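You operate a simulated robot arm through the tools that you are given. There is no shell and no other tool. Be economical: measure what you need, move in short steps, check, and stop when the job is done.

Carry out the task below with a simulated robot arm. There is one attempt and no reset: what you move stays moved.

TASK
Take the gold bolt and put it in the blue tray.

It is judged by the outcome, as a careful person would: the job done as asked, and still so three seconds after it is handed in. It fails if anything else is knocked over, pushed out of place, dropped, spilled or broken.

THE ROBOT
A 7-joint arm with a two-finger parallel gripper, fixed in place. Base frame: the origin is at the foot of the arm, x ahead of it, y to its left, z up; the work surface is at about z = 0. Lengths are in m, angles in rad, forces in N, time in s.
With the tool pointing down near the work surface it reaches from about 0.24 to 0.62 m from the base axis. Its first joint turns from -1.152 to 1.152 rad. Payload 2.6 kg.
Tool frame: the origin (TCP) lies between the finger pads and is the grasp point; the fingertips stand 0.03 m ahead of it; z points along the fingers, y is the line along which they close. The gripper opens to 0.094 m. The fingers are 0.028 m wide and 0.01 m thick; the gripper's body (0.05 by 0.096 m) begins 0.055 m behind the TCP.
Orientation is that of the tool frame in the base frame, as [roll, pitch, yaw] about the fixed x, y, z axes, in that order (R = Rz(yaw) Ry(pitch) Rx(roll)). With the fingers straight down and closing along the base's y, the tool's x points along the base's -x, its y along +y and its z along -z.

THE INTERFACE
- The arm moves only by the tool play_rows. Its argument "rows" is a list of rows, each a list of 7 numbers: the opening in per cent of the stroke, from 0 (shut) to 100 (fully open), then the shift along the base's x, y, z in m, then the turn, a rotation vector about the base's x, y, z in degrees. In form: [[claw, dx, dy, dz, rx, ry, rz], ...]. A call has 1 to 12 rows; each row shifts and turns the commanded pose from where the row before left it. A row lasts 0.2 s, in which the tool goes at most 0.05 m and 0.15 rad; a call with a longer step from one row to the next is refused whole, and so is a gripper value outside its range. A pose out of reach is approached as far as the arm can. The call stops where the force on the tool passes 40 N (or 10 N more than at its start, if that is more) or the arm is blocked; 0.2 s more then pass. The fingers move at their own pace (about 0.072 m/s each) and stop on an object; they squeeze with about 33 N. The grip force told is the motor's: it shows also when the fingers shut on nothing. Time passes only in rows, and 0.2 s behind the last, so rows that do not move let the fingers close. It gives the time, the measured TCP pose, the force on the tool (base axes), the opening and the grip force at its end, in the units of the frame above (readings bear some noise), and new pictures: "views" is both (left out), scene, wrist or none.
- Cameras (640 x 400 px; columns grow to the right, rows downward): "scene" is fixed at [0.0255, 0.4294, 0.5777]; the picture's right is [-0.85, -0.53, 0.00], its down [-0.26, 0.41, -0.87] and it looks along [0.46, -0.74, -0.49] (base axes); focal length 367 px, centre (320, 200). "wrist" rides on the gripper at [-0.037, 0, -0.058] in the tool frame; the picture's right is [0.00, -1.00, 0.00], its down [0.97, 0.00, -0.24] and it looks along [0.24, 0.00, 0.97] (tool axes); focal length 218 px, centre (320, 200).
- locate(camera, pixels): for up to 12 pixels [column, row] of the newest picture of that camera ("zoom" is the newest enlarged one), the place [x, y, z] in the base frame of the surface seen there, good to about 0.002 m, but the place of the scene camera against the robot may be out by one fixed shift of up to 0.012 m in any direction. No time passes.
- zoom(camera, box): a new picture of the part [left, top, right, bottom] of that camera's present view, enlarged. No time passes.
- finish_job(): hands the job in; it is judged then, once.

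Work in short steps. Measure before you move; look again where a grasp or a placing could have gone wrong, and mend it. You have 60 turns and 120 pictures in all, the two below and enlarged ones among them. Open the gripper and draw the arm clear of the work before you hand the job in, unless the task says otherwise; then end with one line.

The tools are called after "Call:" as name(argument=value, ...) on one line, values as JSON. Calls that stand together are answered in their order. play_rows: Moves the arm, as the interface text tells. Its arguments: {"type":"object","properties":{"rows":{"type":"array","items":{"type":"array","items":{"type":"number"}}},"views":{"type":"string","enum":["both","scene","wrist","none"]}},"required":["rows"]} The other tools are called the same way: locate (camera, pixels) gives the place of the surface under pixels of a picture; zoom (camera, box) takes an enlarged picture of a part of a camera's view; finish_job () hands the job in.

At the start:

```text
t: 0.0
tool_pos: [0.3724, -0.2844, 0.2299]
orientation: [-3.14, 0.001, -3.141]
contact_force: [0.2, 0.4, -0.2]
grip_width: 0.094
grip_force: 0.1
```

scene: 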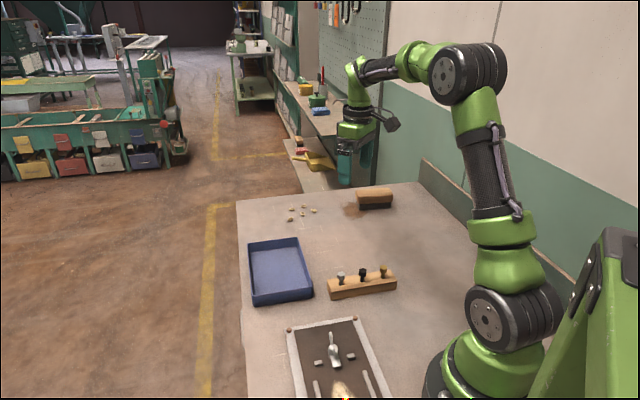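
wrist: 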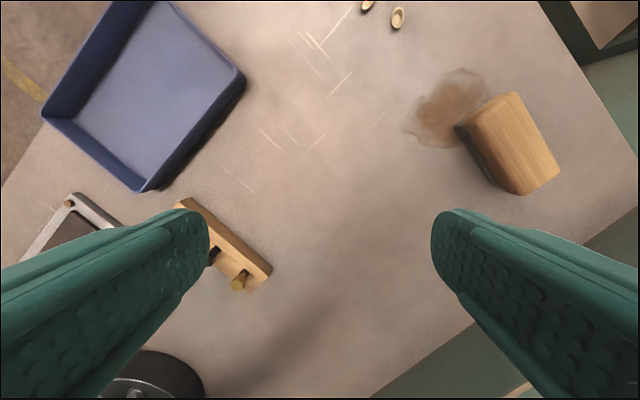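

The rack with three bolts is at about (362,283) in the scene view, with the gold one probably at (383,271). I'll zoom in to check.

Call:
zoom(camera="scene", box=[310, 250, 410, 312])

Call:
zoom(camera="wrist", box=[160, 180, 320, 300])

Call:
locate(camera="scene", pixels=[[383, 268], [362, 271], [341, 275], [360, 284], [280, 272], [250, 243], [298, 240], [312, 290], [254, 303], [330, 290], [395, 278]])

Call:
locate(camera="wrist", pixels=[[239, 282], [238, 272], [268, 268], [246, 289], [185, 202], [150, 100]])

```text
6.40 times, centred on (360, 281) of scene
```

zoom: 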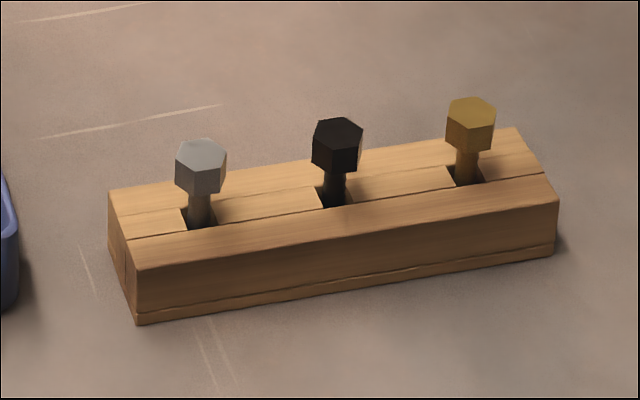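

```text
3.33 times, centred on (240, 240) of wrist
```

zoom: 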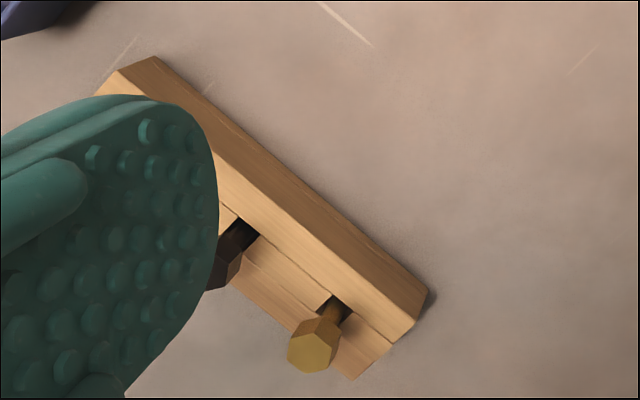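

```text
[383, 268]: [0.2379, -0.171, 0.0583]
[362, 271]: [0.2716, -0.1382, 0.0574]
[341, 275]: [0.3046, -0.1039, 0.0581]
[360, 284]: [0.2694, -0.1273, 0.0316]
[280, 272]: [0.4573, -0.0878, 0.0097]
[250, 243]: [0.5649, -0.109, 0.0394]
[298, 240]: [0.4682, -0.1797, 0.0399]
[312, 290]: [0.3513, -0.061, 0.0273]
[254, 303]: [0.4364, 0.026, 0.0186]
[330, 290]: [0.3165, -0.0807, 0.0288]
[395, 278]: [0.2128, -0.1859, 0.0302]
```

```text
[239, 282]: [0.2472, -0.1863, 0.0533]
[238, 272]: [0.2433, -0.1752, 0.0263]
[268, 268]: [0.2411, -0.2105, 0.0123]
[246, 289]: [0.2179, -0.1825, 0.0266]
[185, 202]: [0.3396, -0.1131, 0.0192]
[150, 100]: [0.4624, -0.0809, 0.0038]
```

The gold bolt stands at the base end of the rack, which runs at about 45°. I'll measure its head in the wrist zoom (312,352), then turn the tool +45° so the fingers close across the rack, and move over to it while staying high.

Call:
locate(camera="zoom", pixels=[[308, 352], [328, 350], [292, 352], [310, 370], [318, 326], [335, 310], [225, 272], [350, 377], [410, 310], [385, 345]])

Call:
play_rows(rows=[[100, -0.02, 0.02, 0, 0, 0, 7.5], [100, -0.02, 0.02, 0, 0, 0, 7.5], [100, -0.02, 0.02, 0, 0, 0, 7.5], [100, -0.02, 0.02, -0.01, 0, 0, 7.5], [100, -0.02, 0.015, -0.02, 0, 0, 7.5], [100, -0.02, 0.005, -0.02, 0, 0, 7.5], [100, 0, 0, 0, 0, 0, 0]])

```text
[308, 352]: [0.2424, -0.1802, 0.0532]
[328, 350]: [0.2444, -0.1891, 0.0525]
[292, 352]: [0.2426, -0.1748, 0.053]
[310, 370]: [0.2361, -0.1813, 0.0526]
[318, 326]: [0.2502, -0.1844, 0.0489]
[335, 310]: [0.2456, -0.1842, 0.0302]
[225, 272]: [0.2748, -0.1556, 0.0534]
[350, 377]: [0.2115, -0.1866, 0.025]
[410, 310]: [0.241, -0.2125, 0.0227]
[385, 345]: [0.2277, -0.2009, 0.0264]
```

```text
t: 1.6
tool_pos: [0.2516, -0.1833, 0.1797]
orientation: [3.141, 0.0, -2.353]
contact_force: [0.4, 0.6, -0.3]
grip_width: 0.094
grip_force: 0.0
```

scene: 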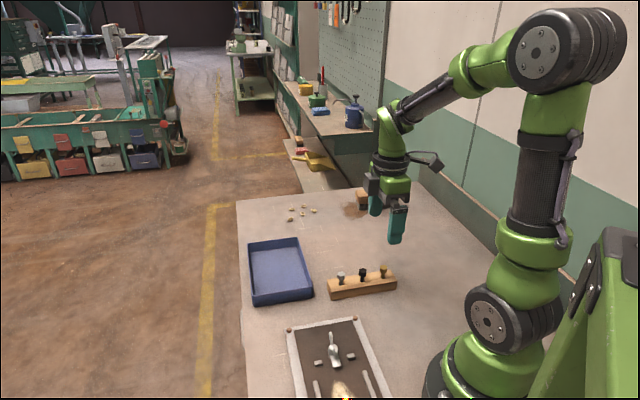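
wrist: 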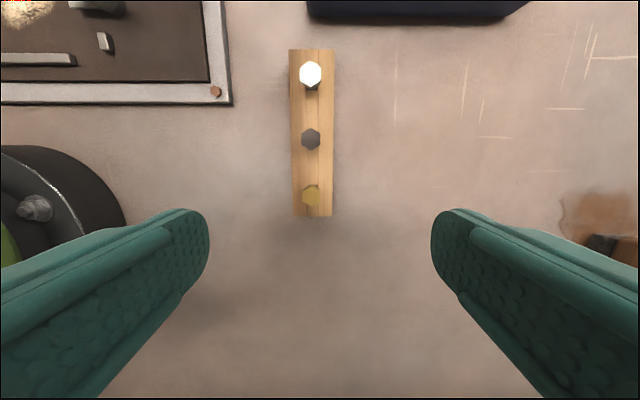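

The rack now stands upright in the wrist view with the gold head at (311,195). I'll measure it again from here.

Call:
zoom(camera="wrist", box=[260, 120, 370, 230])

Call:
locate(camera="wrist", pixels=[[311, 195], [306, 195], [316, 195], [311, 189], [311, 138], [310, 74], [311, 213], [295, 205], [328, 205]])

```text
3.64 times, centred on (315, 175) of wrist
```

zoom: 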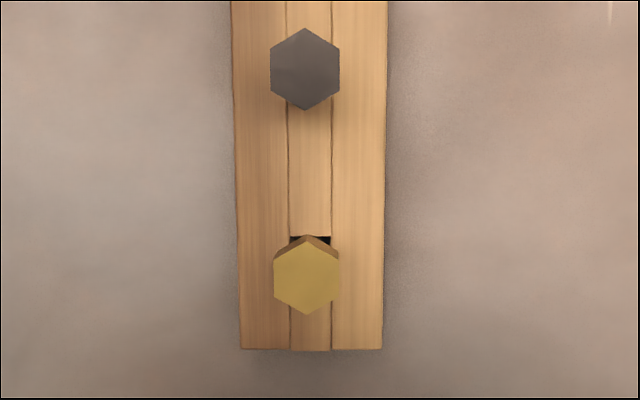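

```text
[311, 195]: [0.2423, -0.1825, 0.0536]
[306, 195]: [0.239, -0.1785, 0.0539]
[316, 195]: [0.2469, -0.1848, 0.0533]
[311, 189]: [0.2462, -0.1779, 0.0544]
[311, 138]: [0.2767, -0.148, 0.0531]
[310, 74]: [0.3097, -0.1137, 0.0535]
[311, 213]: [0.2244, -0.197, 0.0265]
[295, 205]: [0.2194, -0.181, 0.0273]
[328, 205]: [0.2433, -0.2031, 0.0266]
```

The gold head is centred at (0.241,-0.183), with its top at z 0.0535 and the rack top at 0.027. I'll go down to TCP z of about 0.062, which leaves the fingertips just above the rack.

Call:
play_rows(rows=[[100, -0.0104, 0.0001, 0, 0, 0, 0], [100, 0, 0, -0.03, 0, 0, 0], [100, 0, 0, -0.03, 0, 0, 0], [100, 0, 0, -0.03, 0, 0, 0], [100, 0, 0, -0.018, 0, 0, 0], [100, 0, 0, -0.01, 0, 0, 0], [100, 0, 0, 0, 0, 0, 0]])

```text
t: 3.2
tool_pos: [0.241, -0.1852, 0.0611]
orientation: [3.139, -0.002, -2.357]
contact_force: [0.7, 0.0, 0.0]
grip_width: 0.0941
grip_force: 0.1
```

scene: 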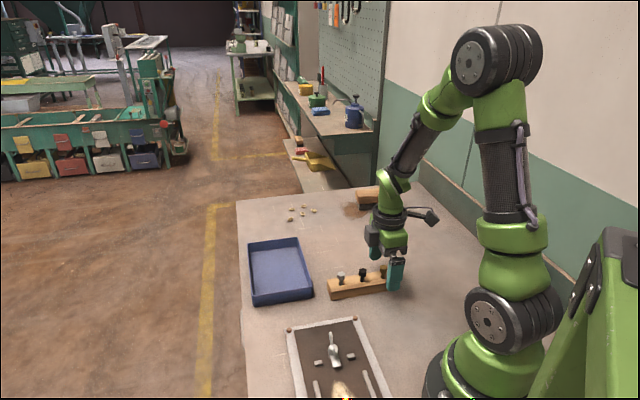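
wrist: 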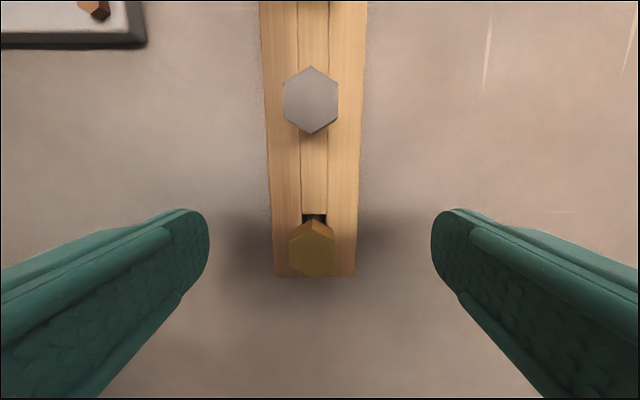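

In the wrist view the head at (312,250) is slightly off centre. I'll measure it once more before closing.

Call:
locate(camera="wrist", pixels=[[312, 255], [296, 255], [328, 255], [312, 272], [312, 238]])

```text
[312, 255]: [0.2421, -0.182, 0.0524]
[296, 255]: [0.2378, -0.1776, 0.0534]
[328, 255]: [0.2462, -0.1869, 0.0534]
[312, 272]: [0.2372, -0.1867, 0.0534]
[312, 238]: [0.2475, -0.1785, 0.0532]
```

Call:
play_rows(rows=[[100, 0.001, 0.003, 0, 0, 0, 0], [60, 0, 0, 0, 0, 0, 0], [30, 0, 0, 0, 0, 0, 0], [22, 0, 0, 0, 0, 0, 0], [22, 0, 0, 0, 0, 0, 0], [22, 0, 0, 0, 0, 0, 0]], views="wrist")

```text
t: 4.6
tool_pos: [0.2435, -0.1817, 0.0619]
orientation: [-3.141, 0.0, -2.356]
contact_force: [-0.5, -0.7, 0.5]
grip_width: 0.0206
grip_force: 0.1
```

wrist: 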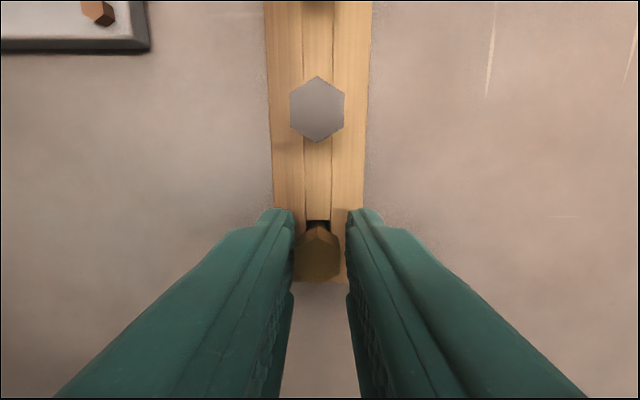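

The fingers straddle the gold head with small gaps on both sides. I'll close on it fully.

Call:
play_rows(rows=[[0, -0.0003, 0.0003, 0, 0, 0, 0], [0, 0, 0, 0, 0, 0, 0], [0, 0, 0, 0, 0, 0, 0], [0, 0, 0, 0, 0, 0, 0]], views="wrist")

```text
t: 5.6
tool_pos: [0.2427, -0.1802, 0.0611]
orientation: [3.141, -0.001, -2.356]
contact_force: [0.0, 0.9, 0.2]
grip_width: 0.0165
grip_force: 33.2
```

wrist: 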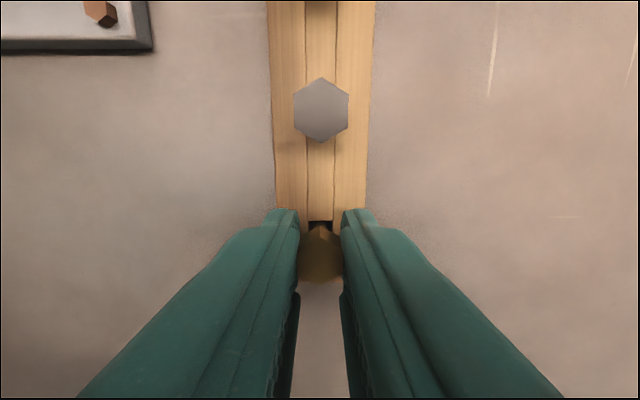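

The bolt is held at 16.5 mm with 33 N. I'll lift straight up, slowly at first.

Call:
play_rows(rows=[[0, 0, 0, 0.008, 0, 0, 0], [0, 0, 0, 0.01, 0, 0, 0], [0, 0, 0, 0.015, 0, 0, 0], [0, 0, 0, 0.02, 0, 0, 0], [0, 0, 0, 0.03, 0, 0, 0], [0, 0, 0, 0.03, 0, 0, 0], [0, 0, 0, 0, 0, 0, 0]])

```text
t: 7.2
tool_pos: [0.2413, -0.1811, 0.1738]
orientation: [3.14, 0.0, -2.357]
contact_force: [-0.1, 0.5, -0.1]
grip_width: 0.016
grip_force: 32.7
```

scene: 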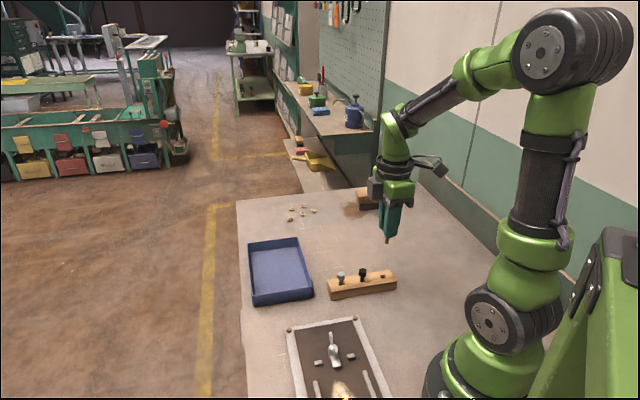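
wrist: 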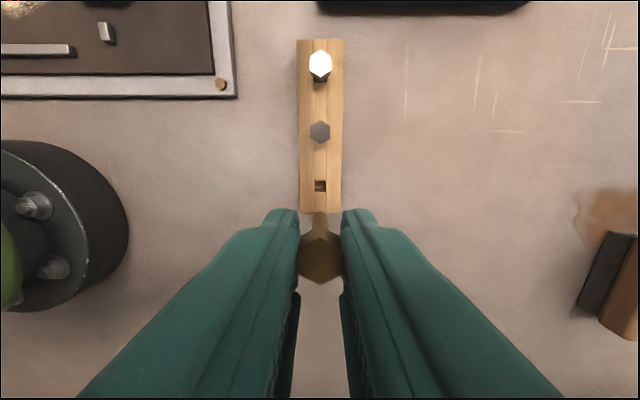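

The bolt is out and the rack hasn't moved. I'll carry it over the tray centre at about (0.457,-0.093) and keep the height.

Call:
play_rows(rows=[[0, 0.02, 0.009, 0, 0, 0, 0], [0, 0.035, 0.014, 0, 0, 0, 0], [0, 0.035, 0.014, 0, 0, 0, 0], [0, 0.035, 0.014, 0, 0, 0, 0], [0, 0.035, 0.014, 0, 0, 0, 0], [0, 0.035, 0.014, 0, 0, 0, 0], [0, 0.02, 0.009, 0, 0, 0, 0], [0, 0, 0, 0, 0, 0, 0]])

Call:
zoom(camera="scene", box=[230, 150, 390, 310])

```text
t: 9.0
tool_pos: [0.457, -0.0939, 0.1744]
orientation: [3.141, -0.001, -2.356]
contact_force: [-0.2, -0.6, -0.2]
grip_width: 0.0164
grip_force: 32.5
```

scene: 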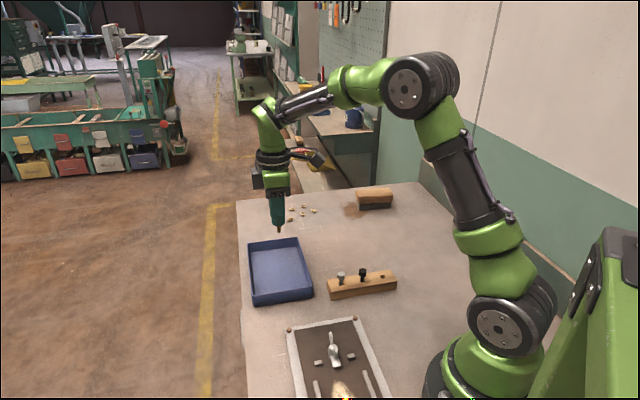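
wrist: 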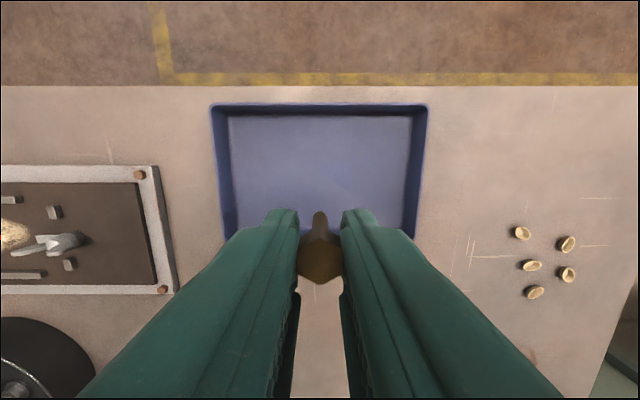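

```text
2.50 times, centred on (310, 230) of scene
```

zoom: 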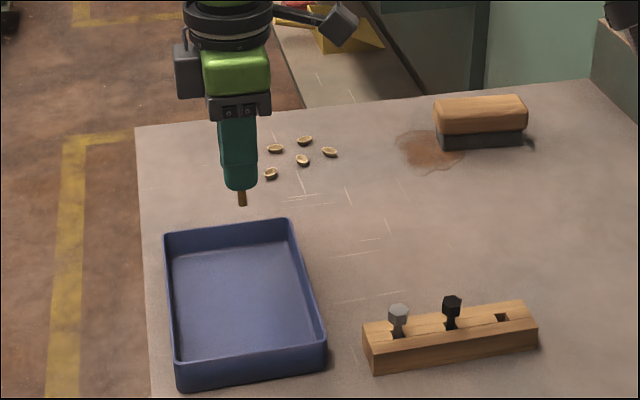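

Call:
locate(camera="wrist", pixels=[[212, 107], [427, 107], [320, 106], [229, 117], [410, 117], [320, 170], [423, 200], [216, 200]])

Call:
locate(camera="zoom", pixels=[[242, 204], [242, 194], [168, 234], [290, 222], [325, 345], [180, 365], [240, 300], [240, 184]])

```text
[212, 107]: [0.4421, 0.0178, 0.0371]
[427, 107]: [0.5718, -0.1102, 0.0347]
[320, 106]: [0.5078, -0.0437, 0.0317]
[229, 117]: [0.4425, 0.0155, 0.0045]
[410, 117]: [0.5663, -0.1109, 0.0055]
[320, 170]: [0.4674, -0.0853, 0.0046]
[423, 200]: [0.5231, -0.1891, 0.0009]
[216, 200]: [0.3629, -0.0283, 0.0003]
```

```text
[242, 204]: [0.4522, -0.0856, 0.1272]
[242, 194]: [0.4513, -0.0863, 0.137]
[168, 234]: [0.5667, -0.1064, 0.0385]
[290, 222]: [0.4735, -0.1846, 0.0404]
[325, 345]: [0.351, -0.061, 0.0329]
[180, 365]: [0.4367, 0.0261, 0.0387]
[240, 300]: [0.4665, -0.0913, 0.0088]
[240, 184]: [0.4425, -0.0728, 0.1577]
```

The tray is centred at about (0.461,-0.089), floor at z 0.005, and the bolt tip sits about 0.052 below the TCP. I'll lower it until the tip is just above the floor.

Call:
play_rows(rows=[[0, 0.002, 0.003, -0.03, 0, 0, 0], [0, 0, 0, -0.03, 0, 0, 0], [0, 0, 0, -0.03, 0, 0, 0], [0, 0, 0, -0.015, 0, 0, 0], [0, 0, 0, -0.006, 0, 0, 0], [0, 0, 0, 0, 0, 0, 0]])

Call:
zoom(camera="scene", box=[230, 210, 330, 310])

```text
t: 10.4
tool_pos: [0.4585, -0.0919, 0.0635]
orientation: [3.141, 0.0, -2.357]
contact_force: [1.2, -0.7, 0.1]
grip_width: 0.0163
grip_force: 32.9
```

scene: 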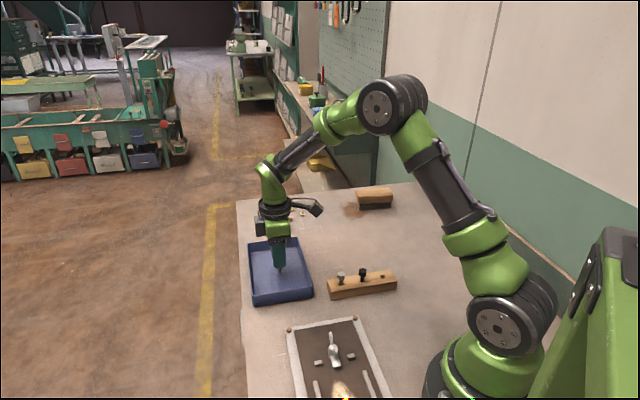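
wrist: 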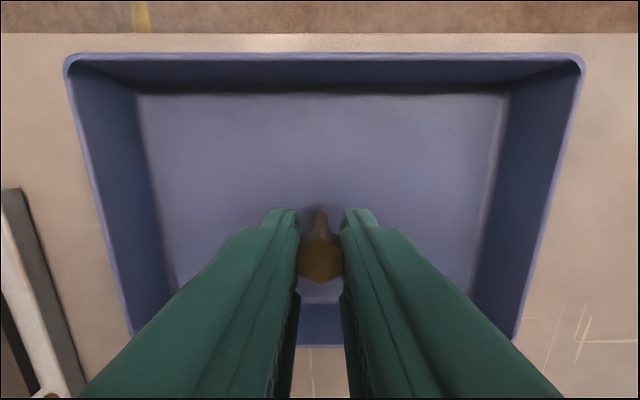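

```text
4.00 times, centred on (280, 260) of scene
```

zoom: 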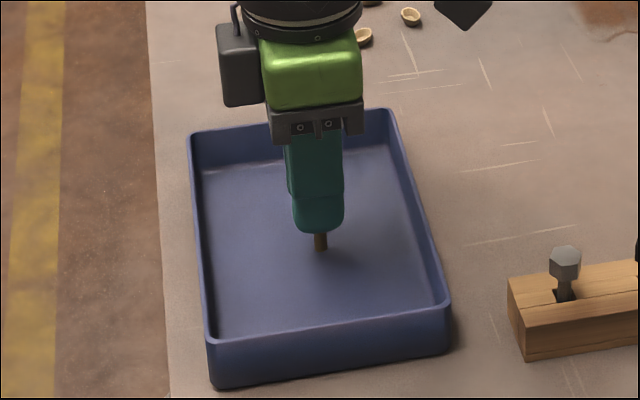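

The bolt hangs inside the tray with its tip a few mm above the floor. I'll lower it a little more, then open.

Call:
play_rows(rows=[[0, 0, 0, -0.004, 0, 0, 0], [0, 0, 0, 0, 0, 0, 0], [25, 0, 0, 0, 0, 0, 0], [40, 0, 0, 0, 0, 0, 0], [60, 0, 0, 0, 0, 0, 0], [60, 0, 0, 0, 0, 0, 0], [60, 0, 0, 0, 0, 0, 0]])

```text
t: 12.0
tool_pos: [0.4588, -0.0906, 0.0589]
orientation: [3.141, 0.0, -2.357]
contact_force: [-0.4, 0.5, -0.2]
grip_width: 0.0565
grip_force: 0.1
```

scene: 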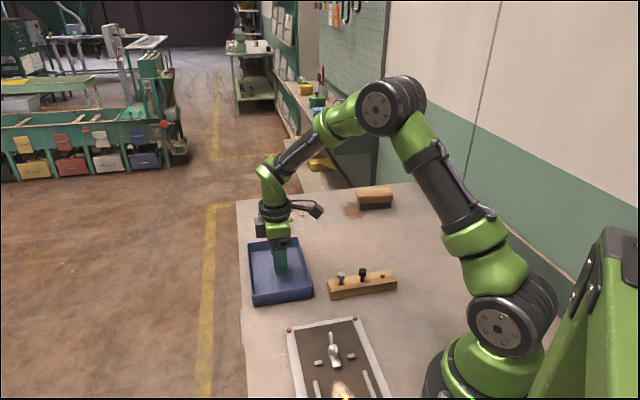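
wrist: 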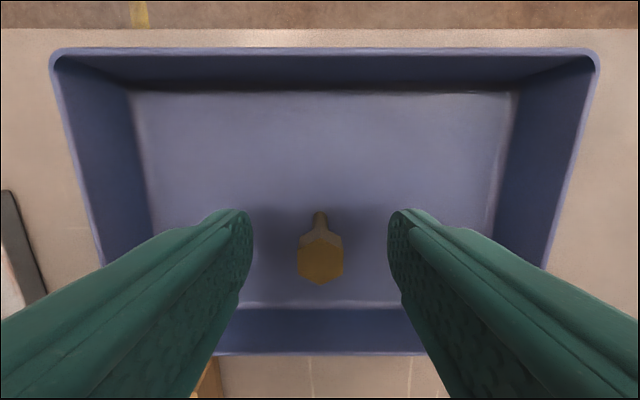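

The bolt is released and standing in the tray. I'll withdraw straight up.

Call:
play_rows(rows=[[60, 0, 0, 0.02, 0, 0, 0], [60, 0, 0, 0.03, 0, 0, 0], [60, 0, 0, 0.04, 0, 0, 0], [60, 0, 0, 0.04, 0, 0, 0], [100, -0.03, -0.03, 0.02, 0, 0, 0], [100, -0.03, -0.03, 0, 0, 0, 0], [100, -0.03, -0.03, 0, 0, 0, 0], [100, 0, 0, 0, 0, 0, 0], [100, 0, 0, 0, 0, 0, 0]])

Call:
zoom(camera="scene", box=[230, 210, 410, 310])

```text
t: 14.0
tool_pos: [0.3679, -0.1781, 0.2098]
orientation: [3.141, 0.0, -2.358]
contact_force: [0.4, -0.4, -0.9]
grip_width: 0.0944
grip_force: 0.0
```

scene: 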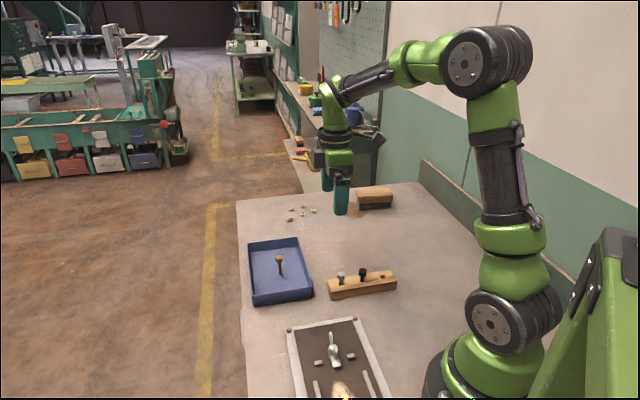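
wrist: 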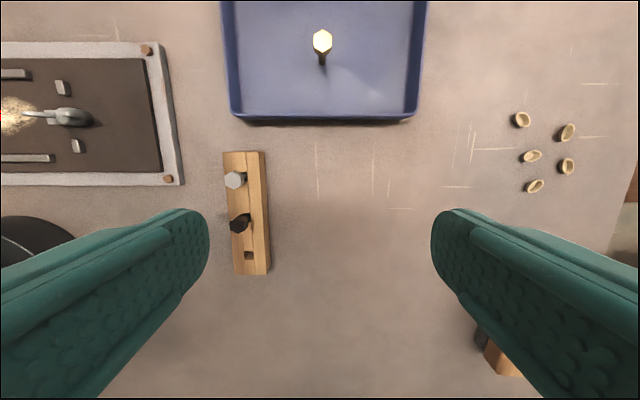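

```text
3.56 times, centred on (320, 260) of scene
```

zoom: 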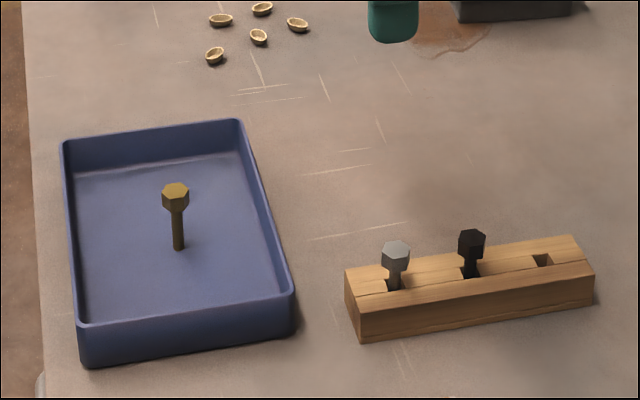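

The gold bolt stands in the middle of the blue tray, the rack and the other two bolts haven't moved, and the arm is clear with the gripper open. I'm handing the job in.

Call:
finish_job()

```text
The job is handed in.
```

The gold bolt is in the blue tray, standing upright near the middle, and nothing else was moved.
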